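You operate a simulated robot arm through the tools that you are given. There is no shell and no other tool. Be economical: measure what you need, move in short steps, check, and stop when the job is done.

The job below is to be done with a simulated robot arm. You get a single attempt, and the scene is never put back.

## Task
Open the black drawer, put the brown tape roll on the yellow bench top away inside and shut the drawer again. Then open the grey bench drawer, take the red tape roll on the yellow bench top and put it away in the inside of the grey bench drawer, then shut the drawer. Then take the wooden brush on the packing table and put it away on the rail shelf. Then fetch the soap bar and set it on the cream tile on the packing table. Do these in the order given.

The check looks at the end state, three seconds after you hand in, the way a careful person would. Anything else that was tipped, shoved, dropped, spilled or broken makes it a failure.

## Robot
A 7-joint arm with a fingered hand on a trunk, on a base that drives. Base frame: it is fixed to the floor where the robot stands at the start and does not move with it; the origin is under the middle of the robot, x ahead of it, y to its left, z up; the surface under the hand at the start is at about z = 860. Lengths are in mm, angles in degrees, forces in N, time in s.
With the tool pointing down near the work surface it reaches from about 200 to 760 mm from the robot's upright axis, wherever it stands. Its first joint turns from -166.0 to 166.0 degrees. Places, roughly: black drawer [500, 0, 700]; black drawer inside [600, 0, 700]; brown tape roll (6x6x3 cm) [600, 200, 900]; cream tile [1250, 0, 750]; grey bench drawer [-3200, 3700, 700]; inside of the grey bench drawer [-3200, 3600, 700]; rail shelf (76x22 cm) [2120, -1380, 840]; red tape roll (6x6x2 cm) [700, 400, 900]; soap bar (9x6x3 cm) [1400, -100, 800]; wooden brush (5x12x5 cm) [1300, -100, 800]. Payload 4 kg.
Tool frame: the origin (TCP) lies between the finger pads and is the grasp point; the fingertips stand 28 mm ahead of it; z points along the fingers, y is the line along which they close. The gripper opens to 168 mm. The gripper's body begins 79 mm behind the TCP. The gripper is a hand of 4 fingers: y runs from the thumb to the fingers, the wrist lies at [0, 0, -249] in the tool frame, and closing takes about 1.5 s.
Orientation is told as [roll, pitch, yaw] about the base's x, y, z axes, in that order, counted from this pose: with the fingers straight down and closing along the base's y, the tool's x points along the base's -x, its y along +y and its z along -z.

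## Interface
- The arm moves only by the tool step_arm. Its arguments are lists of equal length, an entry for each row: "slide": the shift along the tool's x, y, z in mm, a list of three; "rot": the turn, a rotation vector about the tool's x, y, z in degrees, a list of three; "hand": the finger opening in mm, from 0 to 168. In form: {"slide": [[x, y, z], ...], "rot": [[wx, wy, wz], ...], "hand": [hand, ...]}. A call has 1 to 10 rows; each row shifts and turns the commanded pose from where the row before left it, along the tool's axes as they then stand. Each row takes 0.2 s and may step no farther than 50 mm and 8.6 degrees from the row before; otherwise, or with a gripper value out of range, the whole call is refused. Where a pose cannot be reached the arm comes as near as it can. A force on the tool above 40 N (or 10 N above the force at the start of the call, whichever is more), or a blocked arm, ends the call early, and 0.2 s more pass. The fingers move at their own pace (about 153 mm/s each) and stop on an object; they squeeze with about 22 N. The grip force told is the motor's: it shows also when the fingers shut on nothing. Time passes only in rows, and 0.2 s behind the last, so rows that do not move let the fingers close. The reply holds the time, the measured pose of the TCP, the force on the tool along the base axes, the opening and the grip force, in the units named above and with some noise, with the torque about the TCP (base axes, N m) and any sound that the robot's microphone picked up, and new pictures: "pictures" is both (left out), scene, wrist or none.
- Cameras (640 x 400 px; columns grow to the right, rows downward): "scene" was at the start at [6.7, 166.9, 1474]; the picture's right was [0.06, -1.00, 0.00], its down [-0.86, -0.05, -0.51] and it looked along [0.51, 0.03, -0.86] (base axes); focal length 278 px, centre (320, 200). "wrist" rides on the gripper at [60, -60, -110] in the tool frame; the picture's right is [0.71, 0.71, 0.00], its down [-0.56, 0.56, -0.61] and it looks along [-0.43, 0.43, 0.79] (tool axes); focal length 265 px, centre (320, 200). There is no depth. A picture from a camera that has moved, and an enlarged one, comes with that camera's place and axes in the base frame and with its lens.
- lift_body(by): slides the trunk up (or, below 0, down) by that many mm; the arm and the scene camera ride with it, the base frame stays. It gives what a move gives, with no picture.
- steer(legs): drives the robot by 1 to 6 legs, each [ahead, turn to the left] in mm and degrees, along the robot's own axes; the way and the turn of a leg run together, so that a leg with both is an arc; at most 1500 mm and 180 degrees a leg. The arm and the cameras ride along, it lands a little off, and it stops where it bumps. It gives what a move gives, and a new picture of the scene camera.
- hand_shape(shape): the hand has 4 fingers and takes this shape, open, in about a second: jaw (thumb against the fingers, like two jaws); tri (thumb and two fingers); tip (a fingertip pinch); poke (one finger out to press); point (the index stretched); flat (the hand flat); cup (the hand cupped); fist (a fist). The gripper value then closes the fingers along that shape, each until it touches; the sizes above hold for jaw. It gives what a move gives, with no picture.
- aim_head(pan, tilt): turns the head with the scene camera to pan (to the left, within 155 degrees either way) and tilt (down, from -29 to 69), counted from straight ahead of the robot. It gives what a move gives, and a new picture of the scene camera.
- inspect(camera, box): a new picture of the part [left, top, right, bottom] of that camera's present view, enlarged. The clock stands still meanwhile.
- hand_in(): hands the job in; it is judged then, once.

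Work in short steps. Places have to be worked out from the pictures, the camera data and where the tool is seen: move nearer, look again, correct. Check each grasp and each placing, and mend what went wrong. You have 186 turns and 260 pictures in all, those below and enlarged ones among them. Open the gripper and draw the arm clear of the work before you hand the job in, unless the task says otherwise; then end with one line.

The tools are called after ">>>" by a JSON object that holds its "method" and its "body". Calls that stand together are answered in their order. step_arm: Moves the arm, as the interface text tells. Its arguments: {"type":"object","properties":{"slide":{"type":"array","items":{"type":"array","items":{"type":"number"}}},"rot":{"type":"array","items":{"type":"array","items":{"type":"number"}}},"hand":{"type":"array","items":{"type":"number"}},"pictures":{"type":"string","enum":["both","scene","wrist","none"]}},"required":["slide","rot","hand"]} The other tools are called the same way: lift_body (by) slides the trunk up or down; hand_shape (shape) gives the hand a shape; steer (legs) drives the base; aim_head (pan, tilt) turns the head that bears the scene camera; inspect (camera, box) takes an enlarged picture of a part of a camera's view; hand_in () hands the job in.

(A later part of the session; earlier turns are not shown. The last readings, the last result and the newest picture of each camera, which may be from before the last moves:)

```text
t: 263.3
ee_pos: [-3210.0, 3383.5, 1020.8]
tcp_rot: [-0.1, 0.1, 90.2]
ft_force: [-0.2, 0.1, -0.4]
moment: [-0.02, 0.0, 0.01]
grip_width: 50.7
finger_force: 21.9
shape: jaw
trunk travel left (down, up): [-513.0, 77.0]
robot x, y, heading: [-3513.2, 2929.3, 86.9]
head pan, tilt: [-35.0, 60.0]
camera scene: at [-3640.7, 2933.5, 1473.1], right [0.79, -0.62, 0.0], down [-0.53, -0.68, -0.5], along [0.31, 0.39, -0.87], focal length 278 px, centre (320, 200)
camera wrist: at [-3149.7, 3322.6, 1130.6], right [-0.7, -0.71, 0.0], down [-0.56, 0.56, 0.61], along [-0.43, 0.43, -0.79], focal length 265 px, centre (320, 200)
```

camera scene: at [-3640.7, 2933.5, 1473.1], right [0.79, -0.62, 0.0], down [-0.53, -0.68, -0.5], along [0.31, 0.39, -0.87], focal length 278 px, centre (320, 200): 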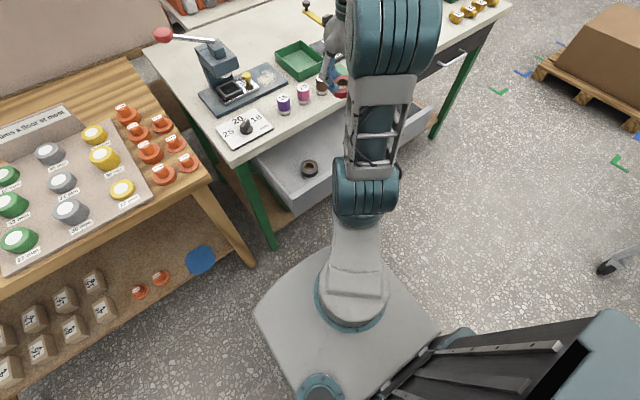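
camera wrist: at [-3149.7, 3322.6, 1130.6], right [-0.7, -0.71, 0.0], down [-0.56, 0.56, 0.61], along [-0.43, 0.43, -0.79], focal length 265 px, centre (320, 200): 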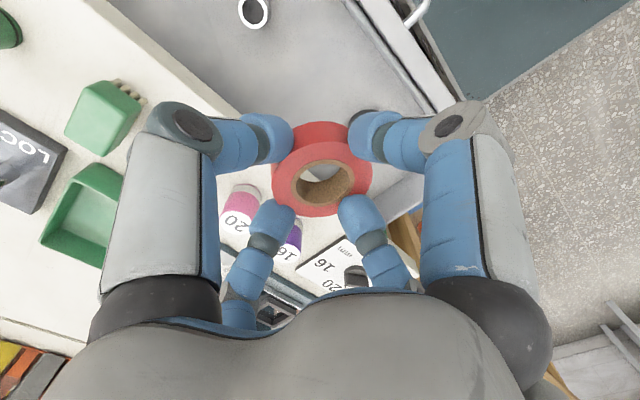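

The spot is good: bench edge at y≈3468, front wall at y≈3292. Descending.

>>> {"method": "step_arm", "body": {"slide": [[4, 0, 40], [0, 0, 45], [0, 0, 45], [0, 0, 45], [0, 0, 35]], "rot": [[0, 0, 0], [0, 0, 0], [0, 0, 0], [0, 0, 0], [0, 0, 0]], "hand": [25, 25, 25, 25, 25]}}

```text
t: 264.5
ee_pos: [-3205.3, 3377.5, 809.6]
tcp_rot: [0.0, 0.0, 90.1]
ft_force: [-0.6, 0.5, -0.7]
moment: [0.04, -0.04, -0.01]
grip_width: 50.3
finger_force: 22.1
shape: jaw
trunk travel left (down, up): [-513.0, 77.0]
robot x, y, heading: [-3515.5, 2932.7, 86.9]
head pan, tilt: [-35.0, 60.0]
camera scene: at [-3641.0, 2933.6, 1473.1], right [0.79, -0.62, 0.0], down [-0.53, -0.68, -0.5], along [0.31, 0.39, -0.87], focal length 278 px, centre (320, 200)
camera wrist: at [-3144.9, 3317.0, 919.3], right [-0.71, -0.71, 0.0], down [-0.56, 0.56, 0.61], along [-0.43, 0.43, -0.79], focal length 265 px, centre (320, 200)
```

scene: 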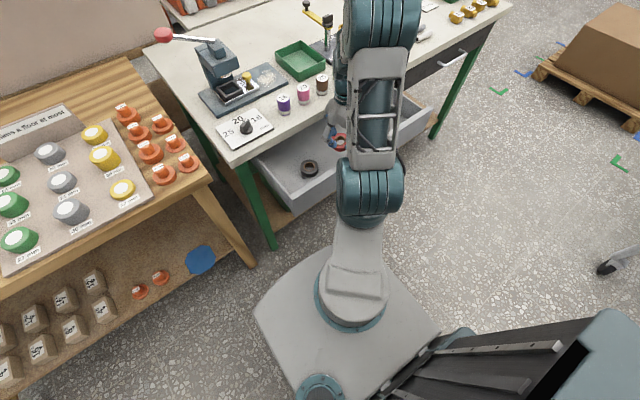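
wrist: 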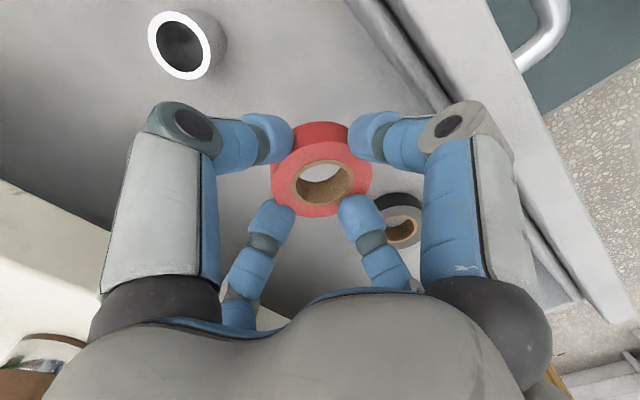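

Good clearance. Descending to the floor in small steps.

>>> {"method": "step_arm", "body": {"slide": [[0, 0, 30], [0, 0, 20], [0, 0, 8], [0, 0, 5], [0, 0, 5], [0, 0, 4], [0, 0, 4], [0, 0, 4]], "rot": [[0, 0, 0], [0, 0, 0], [0, 0, 0], [0, 0, 0], [0, 0, 0], [0, 0, 0], [0, 0, 0], [0, 0, 0]], "hand": [25, 25, 25, 25, 25, 25, 25, 25], "pictures": "wrist"}}

```text
t: 265.4
ee_pos: [-3205.6, 3379.1, 755.1]
tcp_rot: [-0.5, -0.7, 90.3]
ft_force: [-0.9, 0.5, 32.2]
moment: [-0.69, 1.1, 0.32]
grip_width: 51.7
finger_force: 21.5
shape: jaw
trunk travel left (down, up): [-513.0, 77.0]
robot x, y, heading: [-3516.0, 2933.7, 87.0]
head pan, tilt: [-35.0, 60.0]
stopped in row 4: the force on the tool passed its limit at 46 N (the readings are from after the stop); the commanded pose is now the measured one
camera wrist: at [-3145.5, 3317.2, 865.5], right [-0.7, -0.71, -0.02], down [-0.57, 0.55, 0.62], along [-0.43, 0.44, -0.79], focal length 265 px, centre (320, 200)
```

wrist: 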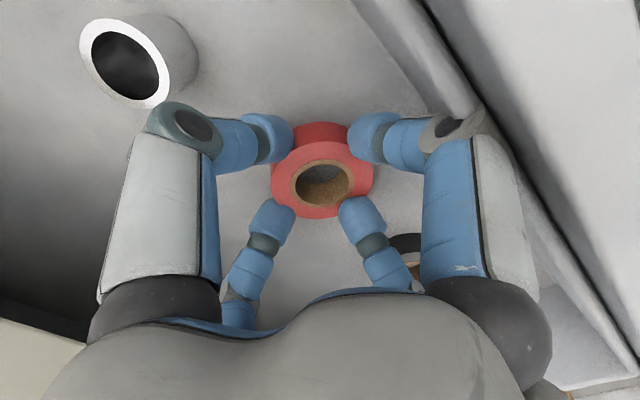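

Contact with the floor, tape edge first as it is held slightly tilted. Releasing and rising.

>>> {"method": "step_arm", "body": {"slide": [[0, 0, 0], [0, 0, 0], [0, 0, 0], [0, 0, -15], [0, 0, -30], [0, 0, -45], [0, 0, -50], [0, 0, -50], [0, 0, -50], [0, 0, -30]], "rot": [[0, 0, 0], [0, 0, 0], [0, 0, 0], [0, 0, 0], [0, 0, 0], [0, 0, 0], [0, 0, 0], [0, 0, 0], [0, 0, 0], [0, 0, 0]], "hand": [76, 80, 80, 80, 80, 80, 80, 80, 80, 80]}}

```text
t: 267.6
ee_pos: [-3207.9, 3374.5, 1024.2]
tcp_rot: [-0.3, -0.5, 90.1]
ft_force: [0.1, 0.1, -0.8]
moment: [0.0, -0.02, 0.0]
grip_width: 79.9
finger_force: 0.1
shape: jaw
trunk travel left (down, up): [-513.0, 77.0]
robot x, y, heading: [-3513.1, 2932.3, 86.9]
head pan, tilt: [-35.0, 60.0]
camera scene: at [-3641.3, 2933.2, 1473.0], right [0.79, -0.62, 0.0], down [-0.53, -0.68, -0.5], along [0.31, 0.39, -0.87], focal length 278 px, centre (320, 200)
camera wrist: at [-3147.9, 3312.6, 1133.1], right [-0.71, -0.71, -0.01], down [-0.56, 0.55, 0.61], along [-0.43, 0.44, -0.79], focal length 265 px, centre (320, 200)
```

scene: 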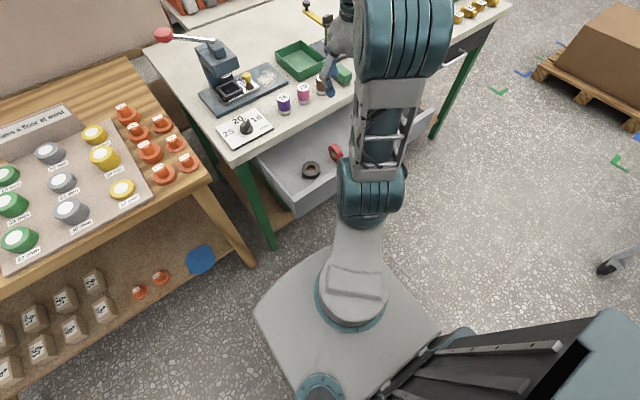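
wrist: 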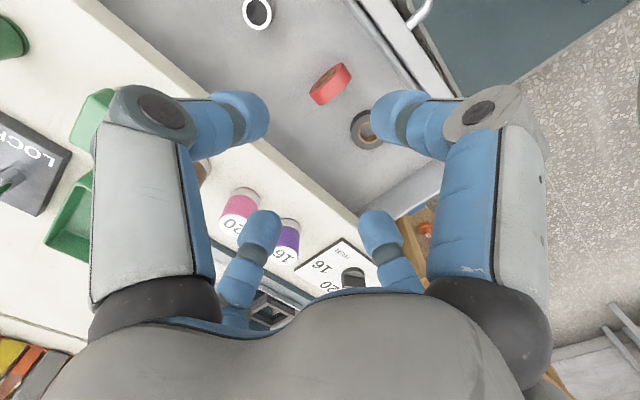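

The red tape seems to have ended up standing on edge. Looking closer.

>>> {"method": "inspect", "body": {"camera": "wrist", "box": [220, 0, 428, 160]}}

>>> {"method": "inspect", "body": {"camera": "scene", "box": [270, 110, 398, 210]}}

```text
2.50 times, centred on (324, 80) of wrist
camera zoom: at [-3147.9, 3312.6, 1133.1], right [-0.71, -0.71, -0.01], down [-0.56, 0.55, 0.61], along [-0.43, 0.44, -0.79], focal length 664 px, centre (310, 500)
```

zoom: 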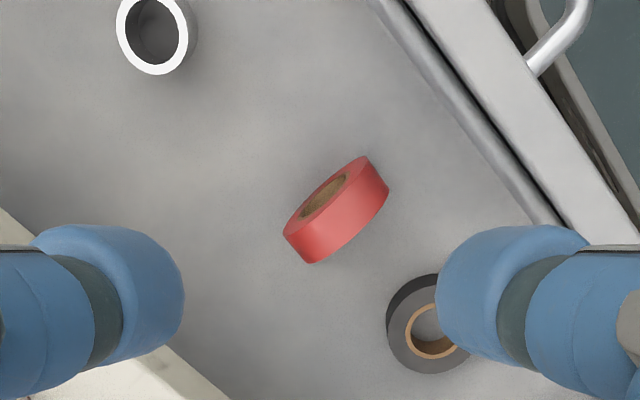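

```text
4.00 times, centred on (334, 160) of scene
camera zoom: at [-3641.3, 2933.2, 1473.0], right [0.79, -0.62, 0.0], down [-0.53, -0.68, -0.5], along [0.31, 0.39, -0.87], focal length 1110 px, centre (264, 360)
```

zoom: 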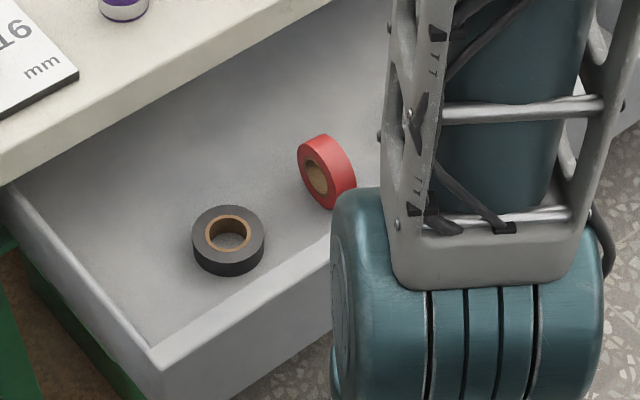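

The tape stands on its rim with its axis about along x, at about (-3230, 3369). I'll close the fingers and nudge its top toward +x to lay it flat.

>>> {"method": "step_arm", "body": {"slide": [[2, 36, 0], [2, 38, 0], [0, 0, 45], [0, 0, 45], [0, 0, 45], [0, 0, 45], [0, 0, 44]], "rot": [[0, 0, 0], [0, 0, 0], [0, 0, 0], [0, 0, 0], [0, 0, 0], [0, 0, 0], [0, 0, 0]], "hand": [20, 0, 0, 0, 0, 0, 0]}}

>>> {"method": "inspect", "body": {"camera": "scene", "box": [270, 110, 398, 210]}}

```text
t: 269.2
ee_pos: [-3277.9, 3371.6, 799.0]
tcp_rot: [-0.4, -0.4, 90.0]
ft_force: [-0.3, -0.1, 0.1]
moment: [0.0, -0.02, -0.02]
grip_width: 0.0
finger_force: 22.5
shape: jaw
trunk travel left (down, up): [-513.0, 77.0]
robot x, y, heading: [-3514.3, 2933.2, 86.7]
head pan, tilt: [-35.0, 60.0]
camera scene: at [-3641.1, 2933.5, 1473.1], right [0.79, -0.62, 0.0], down [-0.53, -0.68, -0.5], along [0.31, 0.39, -0.87], focal length 278 px, centre (320, 200)
camera wrist: at [-3217.9, 3309.9, 908.2], right [-0.71, -0.71, -0.01], down [-0.56, 0.55, 0.62], along [-0.43, 0.44, -0.79], focal length 265 px, centre (320, 200)
```

scene: 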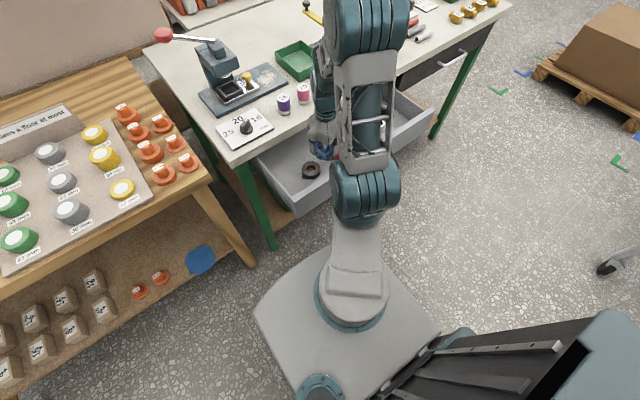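
wrist: 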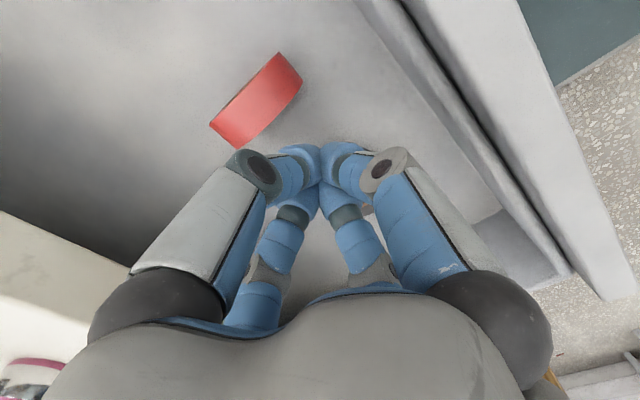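

```text
4.00 times, centred on (334, 160) of scene
camera zoom: at [-3641.1, 2933.5, 1473.1], right [0.79, -0.62, 0.0], down [-0.53, -0.68, -0.5], along [0.31, 0.39, -0.87], focal length 1110 px, centre (264, 360)
```

zoom: 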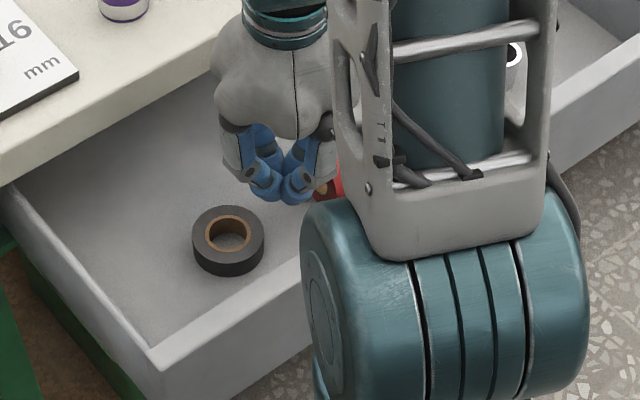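

Aligned beside the tape. Nudging toward +x.

>>> {"method": "step_arm", "body": {"slide": [[0, -10, 0], [0, -8, 0], [0, -8, 0], [0, -8, 0], [0, -8, 0], [0, -8, 0]], "rot": [[0, 0, 0], [0, 0, 0], [0, 0, 0], [0, 0, 0], [0, 0, 0], [0, 0, 0]], "hand": [0, 0, 0, 0, 0, 0], "pictures": "wrist"}}

```text
t: 270.6
ee_pos: [-3227.8, 3372.4, 799.0]
tcp_rot: [-0.4, -0.4, 90.2]
ft_force: [0.3, 0.5, 0.2]
moment: [0.02, -0.02, 0.0]
grip_width: 0.3
finger_force: 22.2
shape: jaw
trunk travel left (down, up): [-513.0, 77.0]
robot x, y, heading: [-3517.7, 2927.7, 86.8]
head pan, tilt: [-35.0, 60.0]
camera wrist: at [-3168.0, 3312.1, 908.5], right [-0.71, -0.71, -0.01], down [-0.56, 0.55, 0.62], along [-0.43, 0.44, -0.79], focal length 265 px, centre (320, 200)
```

wrist: 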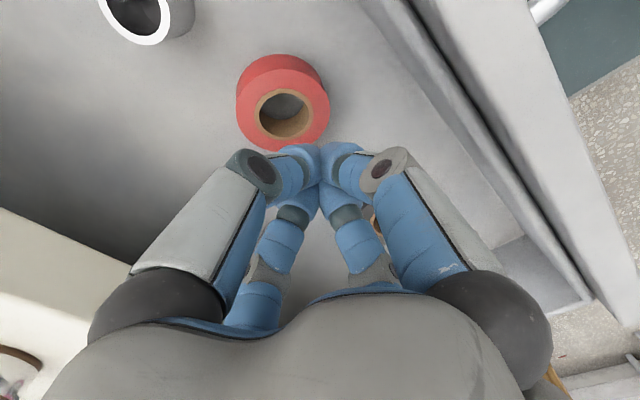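

The tape now lies flat. Rising and going round to the front, right of the handle, to push the drawer shut.

>>> {"method": "step_arm", "body": {"slide": [[0, 0, -45], [0, 0, -45], [0, 0, -45], [0, 0, -45], [0, 0, -42], [33, -34, 0], [33, -34, 0], [33, -34, 0], [33, -34, 0], [33, -34, 0]], "rot": [[0, 0, 0], [0, 0, 0], [0, 0, 0], [0, 0, 0], [0, 0, 0], [0, 0, 0], [0, 0, 0], [0, 0, 0], [0, 0, 0], [0, 0, 0]], "hand": [0, 0, 0, 0, 0, 0, 0, 0, 0, 0], "pictures": "none"}}

>>> {"method": "step_arm", "body": {"slide": [[0, 0, 0], [0, 0, 0], [0, 0, 0], [0, 0, 0], [0, 0, 0], [0, 0, 0], [0, 0, 0], [0, 0, 0], [0, 0, 0], [0, 0, 0]], "rot": [[0, 0, 8.6], [0, 0, 8.6], [0, 0, 8.6], [0, 0, 8.6], [0, 0, 8.6], [0, 0, 8.6], [0, 0, 8.6], [0, 0, 8.6], [0, 0, 8.6], [0, 0, 8.6]], "hand": [0, 0, 0, 0, 0, 0, 0, 0, 0, 0], "pictures": "none"}}

>>> {"method": "step_arm", "body": {"slide": [[0, 0, 0], [0, 0, 0], [0, 0, 0], [0, 0, 0], [0, 0, 0], [0, 0, 0], [0, 0, 0], [0, 0, 0]], "rot": [[0, 0, 4.1], [-8.57, 0, 0], [-8.57, 0, 0], [-8.57, 0, 0], [-8.57, 0, 0], [-8.57, 0, 0], [-8.57, 0, 0], [-8.57, 0, 0]], "hand": [0, 0, 0, 0, 0, 0, 0, 0], "pictures": "scene"}}

>>> {"method": "inspect", "body": {"camera": "scene", "box": [250, 80, 450, 220]}}

```text
t: 272.8
ee_pos: [-3059.7, 3204.1, 1020.5]
tcp_rot: [-0.5, -0.4, 90.1]
ft_force: [-0.8, 0.8, -0.4]
moment: [-0.02, -0.04, -0.02]
grip_width: 0.0
finger_force: 22.3
shape: jaw
trunk travel left (down, up): [-513.0, 77.0]
robot x, y, heading: [-3513.0, 2929.2, 86.9]
head pan, tilt: [-35.0, 60.0]
```

```text
t: 275.0
ee_pos: [-3059.7, 3207.4, 1020.5]
tcp_rot: [0.5, -0.4, 4.1]
ft_force: [-0.2, 0.0, 0.2]
moment: [0.03, 0.01, -0.03]
grip_width: 0.0
finger_force: 22.0
shape: jaw
trunk travel left (down, up): [-513.0, 77.0]
robot x, y, heading: [-3517.6, 2931.2, 86.9]
head pan, tilt: [-35.0, 60.0]
```

```text
t: 276.8
ee_pos: [-3060.2, 3209.3, 1020.9]
tcp_rot: [60.6, -0.4, 0.0]
ft_force: [0.9, 0.8, -0.1]
moment: [-0.03, 0.0, -0.02]
grip_width: 0.2
finger_force: 21.6
shape: jaw
trunk travel left (down, up): [-513.0, 77.0]
robot x, y, heading: [-3515.0, 2930.4, 86.9]
head pan, tilt: [-35.0, 60.0]
camera scene: at [-3640.9, 2933.2, 1473.1], right [0.79, -0.62, 0.0], down [-0.53, -0.68, -0.5], along [0.31, 0.39, -0.87], focal length 278 px, centre (320, 200)
```

scene: 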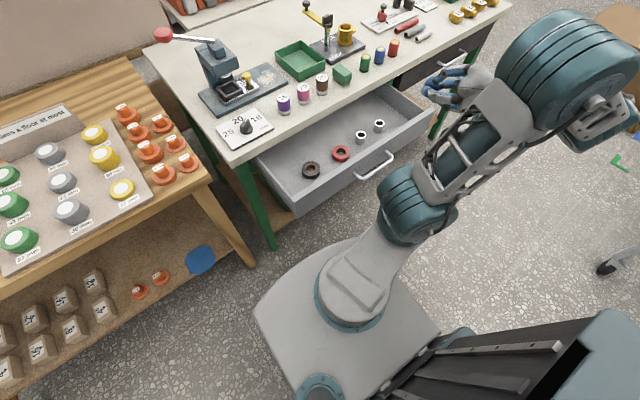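

```text
2.86 times, centred on (350, 150) of scene
camera zoom: at [-3640.9, 2933.2, 1473.1], right [0.79, -0.62, 0.0], down [-0.53, -0.68, -0.5], along [0.31, 0.39, -0.87], focal length 793 px, centre (234, 343)
```

zoom: 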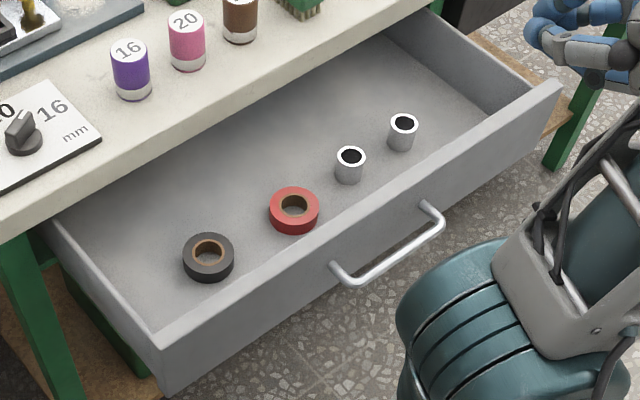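

Contents fine: red tape flat, others undisturbed. Lowering to the drawer face and pushing it shut.

>>> {"method": "step_arm", "body": {"slide": [[-1, -34.6, 23], [-1, -34.6, 23], [-1, -34.6, 23], [-1, -34.6, 23], [-1, -34.6, 23], [0, -34.6, 23]], "rot": [[0, 0, 0], [0, 0, 0], [0, 0, 0], [0, 0, 0], [0, 0, 0], [0, 0, 0]], "hand": [0, 0, 0, 0, 0, 0], "pictures": "none"}}

>>> {"method": "inspect", "body": {"camera": "scene", "box": [300, 80, 460, 180]}}

```text
t: 278.2
ee_pos: [-3054.7, 3226.0, 770.1]
tcp_rot: [60.3, -0.4, 0.0]
ft_force: [0.3, -0.5, 0.0]
moment: [-0.01, 0.01, 0.01]
grip_width: 0.0
finger_force: 22.5
shape: jaw
trunk travel left (down, up): [-513.0, 77.0]
robot x, y, heading: [-3518.4, 2932.4, 86.7]
head pan, tilt: [-35.0, 60.0]
```

```text
4.00 times, centred on (380, 130) of scene
camera zoom: at [-3640.9, 2933.1, 1473.2], right [0.79, -0.62, 0.0], down [-0.53, -0.68, -0.5], along [0.31, 0.39, -0.87], focal length 1110 px, centre (80, 480)
```

zoom: 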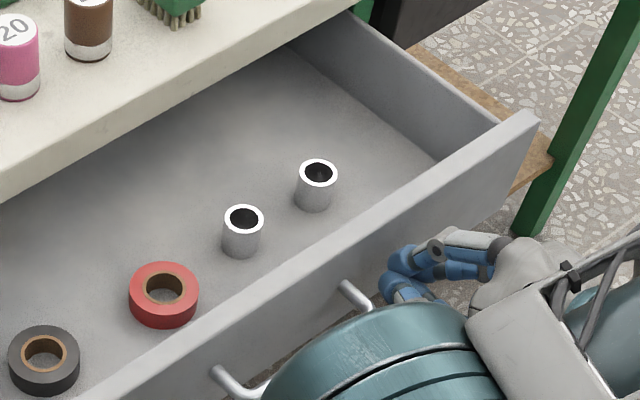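

In position. Pushing gently with a ramp, since the bushings in the drawer stand upright.

>>> {"method": "step_arm", "body": {"slide": [[0, 5, 8.7], [0, 4, 6.9], [0, 4, 6.9], [0, 5, 8.7], [0, 6, 10.4], [0, 7, 12.1], [0, 8, 13.9], [0, 8, 13.9], [0, 8, 13.9], [0, 8, 13.9]], "rot": [[0, 0, 0], [0, 0, 0], [0, 0, 0], [0, 0, 0], [0, 0, 0], [0, 0, 0], [0, 0, 0], [0, 0, 0], [0, 0, 0], [0, 0, 0]], "hand": [0, 0, 0, 0, 0, 0, 0, 0, 0, 0], "pictures": "scene"}}

>>> {"method": "step_arm", "body": {"slide": [[0, 8, 13.9], [0, 8, 13.9], [0, 7, 12.1], [0, 6, 10.4], [0, 5, 8.7], [0, 4, 6.9], [0, 3, 5.2], [0, 3, 5.2], [0, 3, 5.2], [0, 3, 5.2]], "rot": [[0, 0, 0], [0, 0, 0], [0, 0, 0], [0, 0, 0], [0, 0, 0], [0, 0, 0], [0, 0, 0], [0, 0, 0], [0, 0, 0], [0, 0, 0]], "hand": [0, 0, 0, 0, 0, 0, 0, 0, 0, 0], "pictures": "scene"}}

```text
t: 280.4
ee_pos: [-3052.2, 3352.8, 770.8]
tcp_rot: [60.4, -0.4, 0.2]
ft_force: [-0.2, 0.5, 0.4]
moment: [0.01, -0.02, 0.01]
grip_width: 0.0
finger_force: 21.9
shape: jaw
trunk travel left (down, up): [-513.0, 77.0]
robot x, y, heading: [-3514.7, 2930.1, 87.1]
head pan, tilt: [-35.0, 60.0]
camera scene: at [-3641.1, 2933.5, 1473.1], right [0.79, -0.62, 0.0], down [-0.53, -0.68, -0.5], along [0.31, 0.39, -0.87], focal length 278 px, centre (320, 200)
```

scene: 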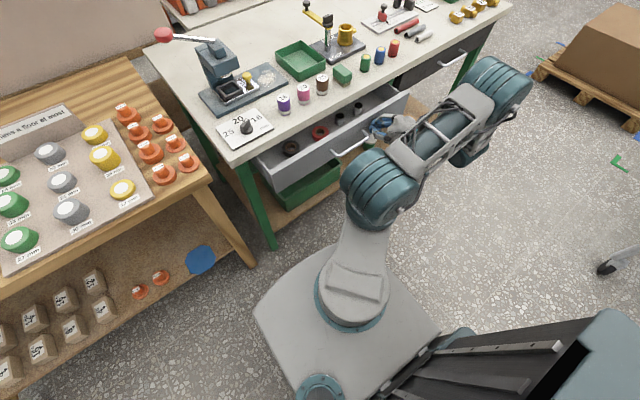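

```text
t: 282.6
ee_pos: [-3052.8, 3447.4, 772.2]
tcp_rot: [60.4, -0.2, -0.2]
ft_force: [-7.1, -26.8, 2.3]
moment: [-0.1, 0.08, 0.18]
grip_width: 0.1
finger_force: 22.3
shape: jaw
trunk travel left (down, up): [-513.0, 77.0]
robot x, y, heading: [-3516.3, 2931.2, 87.0]
head pan, tilt: [-35.0, 60.0]
camera scene: at [-3642.1, 2930.2, 1473.1], right [0.79, -0.62, 0.0], down [-0.54, -0.68, -0.5], along [0.31, 0.39, -0.86], focal length 278 px, centre (320, 200)
```

scene: 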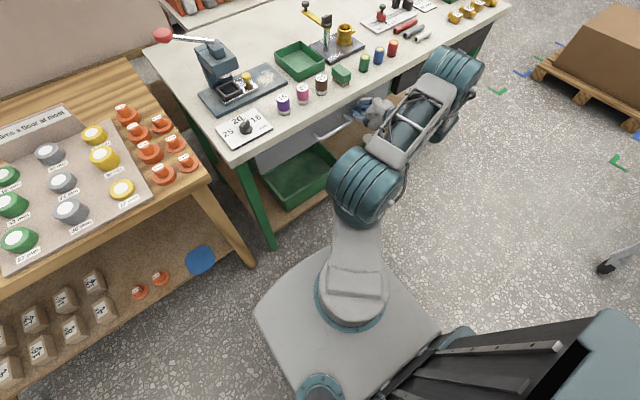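

Near fully shut (27 N at y≈3447, as expected). A last small push, then retreat and check.

>>> {"method": "step_arm", "body": {"slide": [[0, 2, 3.5], [0, 2, 3.5]], "rot": [[0, 0, 0], [0, 0, 0]], "hand": [0, 0], "pictures": "none"}}

>>> {"method": "step_arm", "body": {"slide": [[0, 0, -30], [0, 0, -40], [0, 0, -40], [0, 20, -30], [0, 17, -25], [0, 13, -27], [0, 9, -29], [0, 5, -29.6], [0, 0, -30], [0, 0, -30]], "rot": [[0, 0, 0], [0, 0, 0], [0, 0, 0], [8.5, 0, 0], [8.5, 0, 0], [8.5, 0, 0], [8.5, 0, 0], [8.5, 0, 0], [8.5, 0, 0], [8.5, 0, 0]], "hand": [0, 0, 0, 0, 0, 0, 0, 0, 0, 0], "pictures": "none"}}

>>> {"method": "inspect", "body": {"camera": "scene", "box": [260, 90, 420, 190]}}

```text
t: 283.0
ee_pos: [-3050.2, 3447.0, 769.7]
tcp_rot: [59.9, -0.1, -0.5]
ft_force: [-1.5, -10.9, -0.4]
moment: [-0.11, 0.02, 0.05]
grip_width: 0.0
finger_force: 22.1
shape: jaw
trunk travel left (down, up): [-513.0, 77.0]
robot x, y, heading: [-3511.7, 2930.4, 86.8]
head pan, tilt: [-35.0, 60.0]
stopped in row 1: the force on the tool passed its limit at 44 N (the readings are from after the stop); the commanded pose is now the measured one
```

```text
t: 285.2
ee_pos: [-3055.6, 3288.1, 1030.5]
tcp_rot: [0.4, 0.0, -0.2]
ft_force: [0.5, 1.0, -0.4]
moment: [0.0, 0.02, 0.04]
grip_width: 0.1
finger_force: 22.1
shape: jaw
trunk travel left (down, up): [-513.0, 77.0]
robot x, y, heading: [-3517.1, 2933.6, 86.6]
head pan, tilt: [-35.0, 60.0]
```

```text
4.00 times, centred on (340, 140) of scene
camera zoom: at [-3641.8, 2933.8, 1473.0], right [0.79, -0.62, 0.0], down [-0.54, -0.68, -0.5], along [0.31, 0.39, -0.87], focal length 1110 px, centre (240, 440)
```

zoom: 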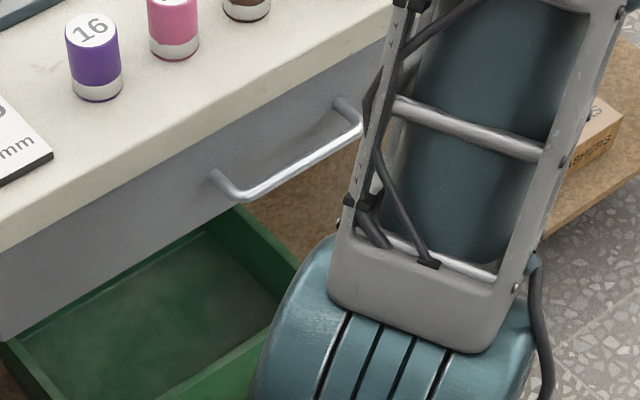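

The grey drawer is shut. Next the packing table; tucking the arm and driving back east to look behind the panel.

>>> {"method": "step_arm", "body": {"slide": [[44, 9, -4.5], [44, 9, -4.5], [44, 9, -4.5], [44, 9, -4.5], [44, 9, -4.5], [44, 9, -4.5], [44, 9, -4.5], [44, 9, -4.5], [44, 9, -4.5], [44, 9, -4.5]], "rot": [[0, 0, 0], [0, 0, 0], [0, 0, 0], [0, 0, 0], [0, 0, 0], [0, 0, 0], [0, 0, 0], [0, 0, 0], [0, 0, 0], [0, 0, 0]], "hand": [0, 0, 0, 0, 0, 0, 0, 0, 0, 0], "pictures": "none"}}

>>> {"method": "aim_head", "body": {"pan": 0, "tilt": 30}}

>>> {"method": "steer", "body": {"legs": [[0, -86.6], [710, 0], [0, -90], [1500, 0], [0, 90]]}}

```text
t: 287.4
ee_pos: [-3493.9, 3379.2, 1071.3]
tcp_rot: [0.4, -0.1, -0.3]
ft_force: [-0.6, -1.1, 0.0]
moment: [0.0, 0.0, 0.0]
grip_width: 0.1
finger_force: 21.8
shape: jaw
trunk travel left (down, up): [-513.0, 77.0]
robot x, y, heading: [-3514.2, 2928.0, 86.7]
head pan, tilt: [-35.0, 60.0]
```

```text
t: 288.4
ee_pos: [-3493.6, 3378.0, 1071.4]
tcp_rot: [0.5, 0.0, -0.3]
ft_force: [1.0, -0.4, 0.7]
moment: [0.0, -0.01, -0.03]
grip_width: 0.1
finger_force: 21.7
shape: jaw
trunk travel left (down, up): [-513.0, 77.0]
robot x, y, heading: [-3512.9, 2927.5, 86.8]
head pan, tilt: [0.0, 30.0]
camera scene: at [-3677.4, 2971.2, 1515.1], right [1.0, -0.06, 0.0], down [-0.03, -0.5, -0.87], along [0.05, 0.86, -0.5], focal length 278 px, centre (320, 200)
```

scene: 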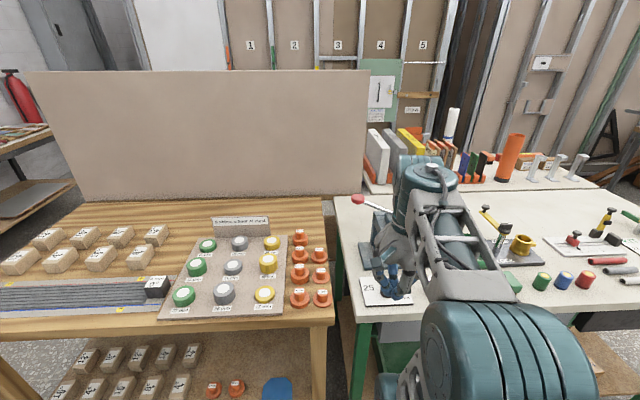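

```text
t: 310.6
ee_pos: [-2344.9, 1432.0, 1070.8]
tcp_rot: [0.5, -0.2, -85.3]
ft_force: [0.6, -0.1, -0.6]
moment: [-0.02, -0.01, -0.01]
grip_width: 0.0
finger_force: 21.8
shape: jaw
trunk travel left (down, up): [-513.0, 77.0]
robot x, y, heading: [-2793.1, 1413.7, 1.7]
head pan, tilt: [0.0, 30.0]
camera scene: at [-2767.5, 1579.2, 1515.1], right [0.03, -1.0, 0.0], down [-0.5, -0.01, -0.87], along [0.87, 0.02, -0.5], focal length 278 px, centre (320, 200)
```

scene: 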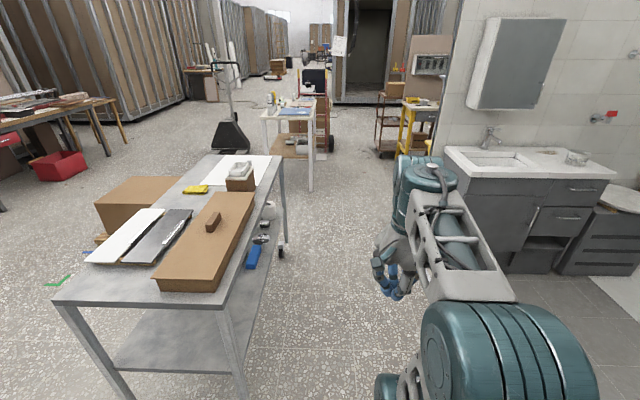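

Path is clear. Driving east past the wall end, then toward the gap between the bench and the hand truck.

>>> {"method": "steer", "body": {"legs": [[0, -1.7], [1265, 0], [1265, 0], [0, -19], [700, 0], [0, 19]]}}

```text
t: 328.9
ee_pos: [863.3, 1187.3, 1071.9]
tcp_rot: [0.5, -0.1, -88.0]
ft_force: [0.5, 0.7, 0.2]
moment: [-0.03, -0.02, 0.0]
grip_width: 0.0
finger_force: 21.9
shape: jaw
trunk travel left (down, up): [-513.0, 77.0]
robot x, y, heading: [419.2, 1190.4, -0.9]
head pan, tilt: [0.0, 30.0]
camera scene: at [447.4, 1354.0, 1515.1], right [-0.02, -1.0, 0.0], down [-0.5, 0.01, -0.87], along [0.87, -0.01, -0.5], focal length 278 px, centre (320, 200)
```

scene: 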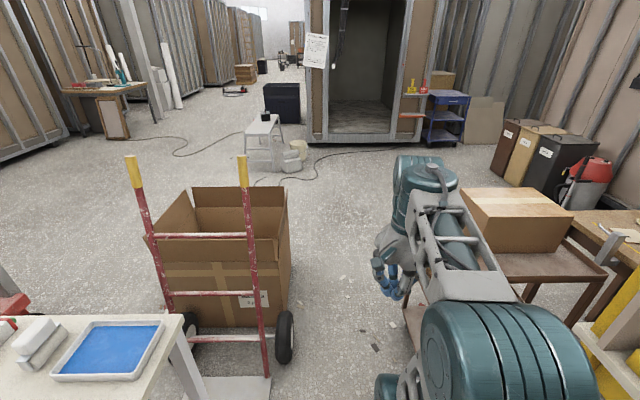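

Let me look to the right, behind the panel.

>>> {"method": "aim_head", "body": {"pan": -45, "tilt": 30}}

>>> {"method": "aim_head", "body": {"pan": -70, "tilt": 45}}

```text
t: 330.0
ee_pos: [862.5, 1187.4, 1071.3]
tcp_rot: [0.5, -0.1, -87.8]
ft_force: [-0.4, -0.9, 0.2]
moment: [0.02, 0.03, 0.03]
grip_width: 0.0
finger_force: 21.8
shape: jaw
trunk travel left (down, up): [-513.0, 77.0]
robot x, y, heading: [416.3, 1190.2, -1.2]
head pan, tilt: [-45.0, 30.0]
camera scene: at [420.0, 1290.3, 1515.2], right [-0.72, -0.7, 0.0], down [-0.35, 0.36, -0.87], along [0.6, -0.62, -0.5], focal length 278 px, centre (320, 200)
```

scene: 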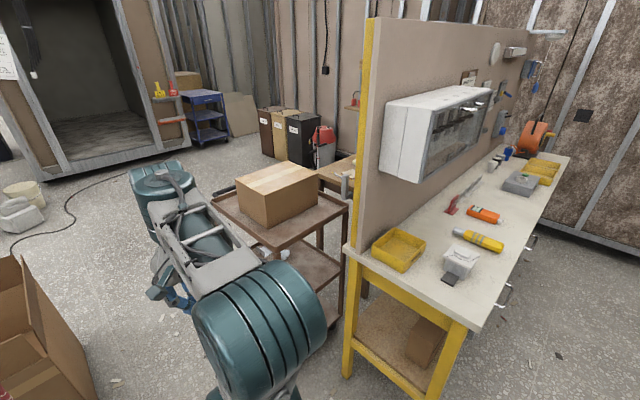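

```text
t: 330.9
ee_pos: [862.6, 1186.3, 1071.3]
tcp_rot: [0.6, -0.1, -87.9]
ft_force: [-0.1, 0.3, 0.4]
moment: [0.0, 0.01, 0.0]
grip_width: 0.0
finger_force: 21.5
shape: jaw
trunk travel left (down, up): [-513.0, 77.0]
robot x, y, heading: [416.5, 1194.5, -1.1]
head pan, tilt: [-70.0, 45.0]
camera scene: at [383.7, 1278.4, 1492.6], right [-0.94, -0.33, 0.0], down [-0.23, 0.67, -0.71], along [0.23, -0.67, -0.71], focal length 278 px, centre (320, 200)
```

scene: 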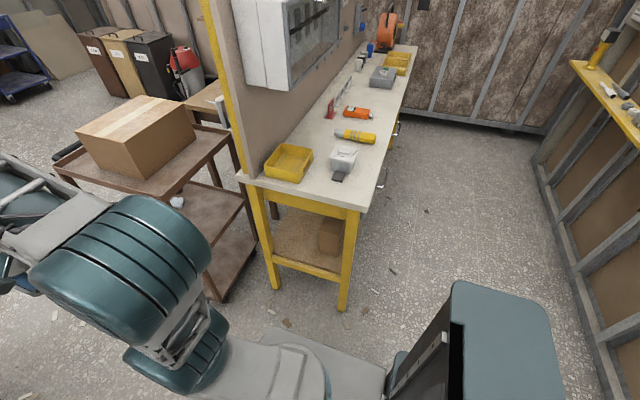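

The packing table is behind the brown rack, on the panel's far side. Driving through the gap and looking right.

>>> {"method": "steer", "body": {"legs": [[0, -1], [1500, 0], [60, 0]]}}

>>> {"method": "aim_head", "body": {"pan": -90, "tilt": 30}}

>>> {"method": "aim_head", "body": {"pan": -125, "tilt": 30}}

```text
t: 339.4
ee_pos: [2445.6, 1151.8, 1071.5]
tcp_rot: [0.5, -0.1, -87.7]
ft_force: [0.3, 0.2, -0.9]
moment: [0.01, 0.02, -0.04]
grip_width: 0.0
finger_force: 22.2
shape: jaw
trunk travel left (down, up): [-513.0, 77.0]
robot x, y, heading: [2000.6, 1155.0, -0.6]
head pan, tilt: [-70.0, 45.0]
camera scene: at [1967.3, 1242.2, 1492.6], right [-0.94, -0.33, 0.0], down [-0.23, 0.67, -0.71], along [0.23, -0.67, -0.71], focal length 278 px, centre (320, 200)
```

scene: 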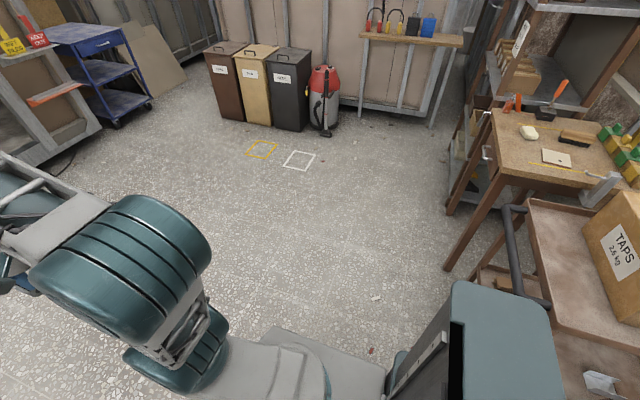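

```text
t: 340.2
ee_pos: [2445.6, 1152.8, 1071.0]
tcp_rot: [0.5, -0.1, -87.7]
ft_force: [0.3, 0.7, 0.4]
moment: [-0.01, -0.04, 0.02]
grip_width: 0.0
finger_force: 22.3
shape: jaw
trunk travel left (down, up): [-513.0, 77.0]
robot x, y, heading: [1999.4, 1158.0, -1.0]
head pan, tilt: [-90.0, 30.0]
camera scene: at [1938.7, 1228.6, 1515.1], right [-1.0, 0.01, 0.0], down [0.01, 0.5, -0.87], along [-0.01, -0.87, -0.5], focal length 278 px, centre (320, 200)
```

scene: 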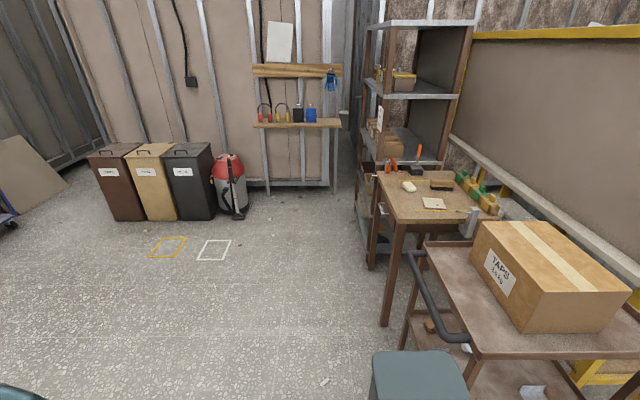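

```text
t: 341.2
ee_pos: [2446.1, 1153.4, 1071.9]
tcp_rot: [0.5, -0.1, -87.6]
ft_force: [0.4, -0.2, 0.3]
moment: [0.0, 0.0, 0.0]
grip_width: 0.3
finger_force: 21.4
shape: jaw
trunk travel left (down, up): [-513.0, 77.0]
robot x, y, heading: [1998.7, 1152.8, -0.6]
head pan, tilt: [-125.0, 30.0]
camera scene: at [1887.0, 1245.5, 1515.2], right [-0.81, 0.58, 0.0], down [0.29, 0.41, -0.87], along [-0.5, -0.7, -0.5], focal length 278 px, centre (320, 200)
```

scene: 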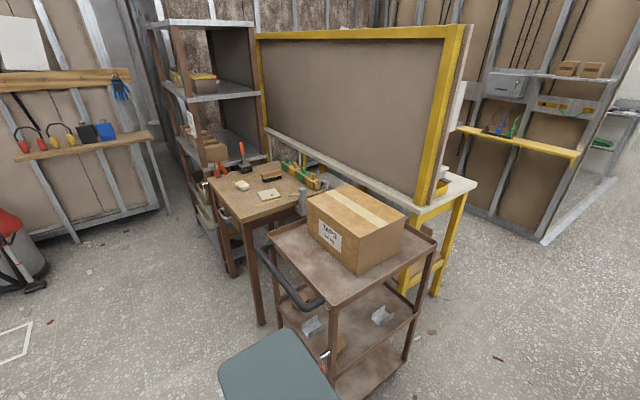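

I can see the packing table with soap, brush and tile, and the rail shelf on the far wall. Zooming on both.

>>> {"method": "aim_head", "body": {"pan": -90, "tilt": 30}}

>>> {"method": "inspect", "body": {"camera": "scene", "box": [350, 140, 510, 240]}}

>>> {"method": "inspect", "body": {"camera": "scene", "box": [220, 50, 380, 200]}}

```text
t: 342.2
ee_pos: [2446.1, 1153.3, 1071.4]
tcp_rot: [0.5, -0.1, -87.7]
ft_force: [-0.6, 0.9, 0.8]
moment: [0.0, 0.01, -0.03]
grip_width: 0.0
finger_force: 21.7
shape: jaw
trunk travel left (down, up): [-513.0, 77.0]
robot x, y, heading: [2000.3, 1154.2, -0.6]
head pan, tilt: [-90.0, 30.0]
camera scene: at [1938.5, 1228.6, 1515.2], right [-1.0, 0.01, 0.0], down [0.01, 0.5, -0.87], along [-0.01, -0.87, -0.5], focal length 278 px, centre (320, 200)
```

scene: 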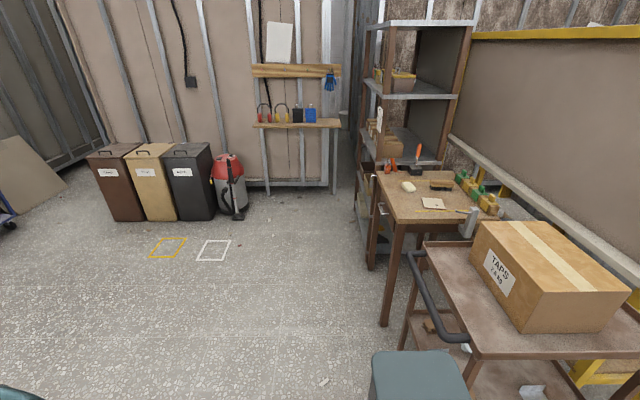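

```text
4.00 times, centred on (430, 190) of scene
camera zoom: at [1938.5, 1228.6, 1515.2], right [-1.0, 0.01, 0.0], down [0.01, 0.5, -0.87], along [-0.01, -0.87, -0.5], focal length 1110 px, centre (-120, 240)
```

zoom: 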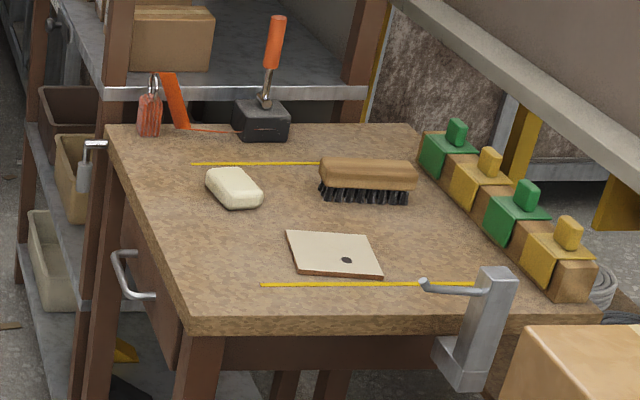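

```text
2.67 times, centred on (300, 125) of scene
camera zoom: at [1938.5, 1228.6, 1515.2], right [-1.0, 0.01, 0.0], down [0.01, 0.5, -0.87], along [-0.01, -0.87, -0.5], focal length 740 px, centre (373, 400)
```

zoom: 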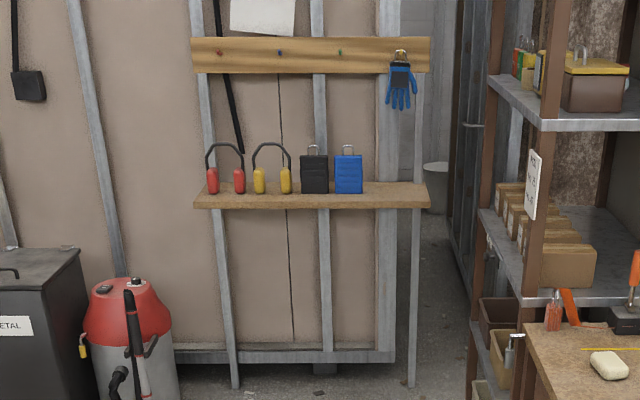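

Layout is clear: I'll stand east of the packing table facing west. Driving there with an allowance for the shelf tower.

>>> {"method": "steer", "body": {"legs": [[0, -86.4], [1290, 0], [0, -93]]}}

>>> {"method": "aim_head", "body": {"pan": 0, "tilt": 50}}

```text
t: 356.4
ee_pos: [1588.2, -101.0, 1072.3]
tcp_rot: [0.5, -0.1, 88.6]
ft_force: [-0.3, -0.7, 0.6]
moment: [-0.01, 0.0, -0.02]
grip_width: 0.0
finger_force: 22.4
shape: jaw
trunk travel left (down, up): [-513.0, 77.0]
robot x, y, heading: [2034.0, -130.1, 175.9]
head pan, tilt: [-90.0, 30.0]
camera scene: at [2088.0, -207.2, 1515.2], right [1.0, -0.07, 0.0], down [-0.04, -0.5, -0.87], along [0.06, 0.86, -0.5], focal length 278 px, centre (320, 200)
```

scene: 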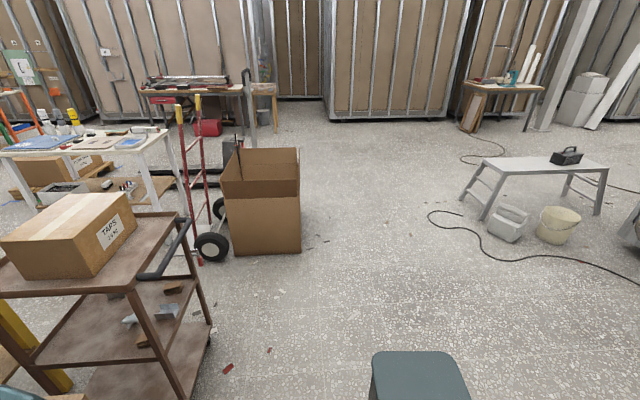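

```text
t: 358.1
ee_pos: [1588.3, -100.1, 1071.4]
tcp_rot: [0.5, -0.1, 88.7]
ft_force: [0.3, -0.4, 0.1]
moment: [0.0, 0.0, 0.0]
grip_width: 0.0
finger_force: 22.3
shape: jaw
trunk travel left (down, up): [-513.0, 77.0]
robot x, y, heading: [2035.6, -128.7, 175.7]
head pan, tilt: [0.0, 50.0]
camera scene: at [2004.4, -291.7, 1485.6], right [0.08, 1.0, 0.0], down [0.76, -0.06, -0.64], along [-0.64, 0.05, -0.77], focal length 278 px, centre (320, 200)
```

scene: 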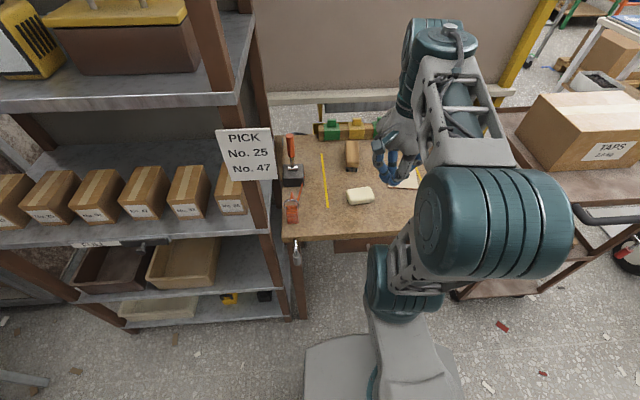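

Estimates: soap (1411,-112), brush (1228,-116), table top z≈770. I'll square up and move 150 mm closer.

>>> {"method": "steer", "body": {"legs": [[0, 4], [150, 0]]}}

>>> {"method": "step_arm", "body": {"slide": [[0, 0, 0], [0, 0, 0]], "rot": [[0, 0, 0], [0, 0, 0]], "hand": [168, 168]}}

```text
t: 359.9
ee_pos: [1439.2, -134.6, 1071.9]
tcp_rot: [0.5, -0.2, 92.9]
ft_force: [-0.1, -1.0, -0.1]
moment: [-0.02, 0.0, -0.01]
grip_width: 0.0
finger_force: 22.5
shape: jaw
trunk travel left (down, up): [-513.0, 77.0]
robot x, y, heading: [1887.3, -128.3, 179.9]
head pan, tilt: [0.0, 50.0]
camera scene: at [1869.2, -293.0, 1485.6], right [0.0, 1.0, 0.0], down [0.77, 0.0, -0.64], along [-0.64, 0.0, -0.77], focal length 278 px, centre (320, 200)
```

scene: 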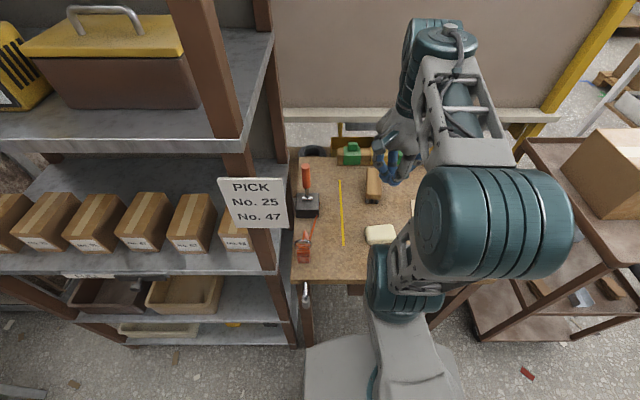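

```text
t: 360.5
ee_pos: [1439.8, -133.1, 1072.1]
tcp_rot: [0.5, -0.1, 92.9]
ft_force: [0.5, 0.0, 0.1]
moment: [-0.01, 0.03, -0.06]
grip_width: 167.8
finger_force: 0.0
shape: jaw
trunk travel left (down, up): [-513.0, 77.0]
robot x, y, heading: [1890.3, -128.9, 179.9]
head pan, tilt: [0.0, 50.0]
camera scene: at [1869.7, -293.0, 1485.6], right [0.0, 1.0, 0.0], down [0.77, 0.0, -0.64], along [-0.64, 0.0, -0.77], focal length 278 px, centre (320, 200)
camera wrist: at [1504.6, -190.7, 1180.9], right [-0.67, -0.74, 0.0], down [-0.58, 0.53, 0.62], along [-0.46, 0.41, -0.78], focal length 265 px, centre (320, 200)
```

scene: 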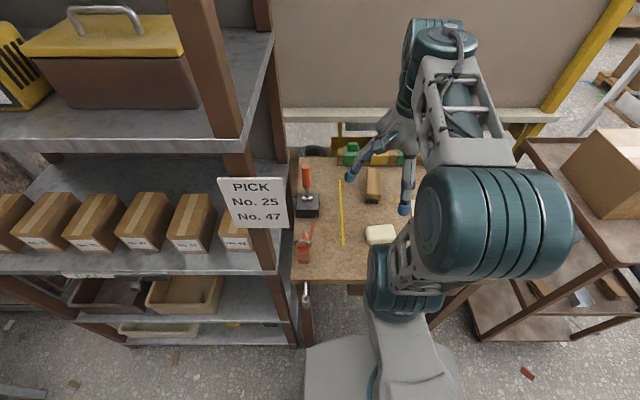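
wrist: 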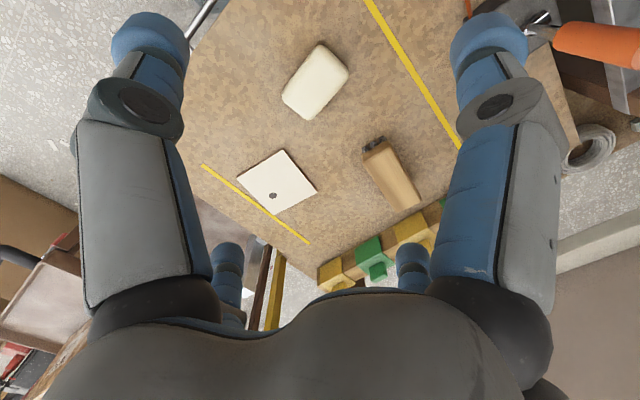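

Triangulated: brush top at (1245,-119, 815) lying along x, soap (1431,-120), tile (1348,56), table z≈765. Moving over the brush with the hand fully open, closing axis along x.

>>> {"method": "step_arm", "body": {"slide": [[0, 0, 0], [-3, 39.4, 14], [-3, 39.4, 14], [-3, 39.4, 14], [-3, 39.4, 14], [-3, 39.4, 14]], "rot": [[0, 0, 2.9], [0, 0, 0], [0, 0, 0], [0, 0, 0], [0, 0, 0], [0, 0, 0]], "hand": [168, 168, 168, 168, 168, 168]}}

```text
t: 361.9
ee_pos: [1243.0, -118.7, 1002.3]
tcp_rot: [0.5, -0.1, 90.1]
ft_force: [-0.2, -0.5, 0.5]
moment: [0.01, -0.01, -0.01]
grip_width: 167.9
finger_force: 0.1
shape: jaw
trunk travel left (down, up): [-513.0, 77.0]
robot x, y, heading: [1885.2, -129.8, 180.0]
head pan, tilt: [0.0, 50.0]
camera scene: at [1869.2, -293.1, 1485.6], right [0.0, 1.0, 0.0], down [0.77, 0.0, -0.64], along [-0.64, 0.0, -0.77], focal length 278 px, centre (320, 200)
camera wrist: at [1304.2, -178.6, 1112.3], right [-0.71, -0.71, 0.01], down [-0.55, 0.56, 0.62], along [-0.44, 0.44, -0.78], focal length 265 px, centre (320, 200)
```

scene: 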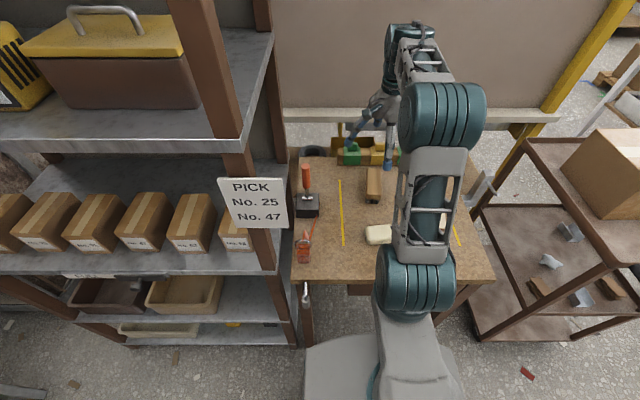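
wrist: 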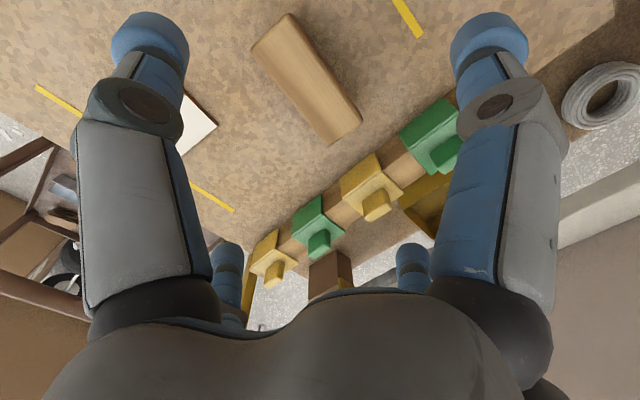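

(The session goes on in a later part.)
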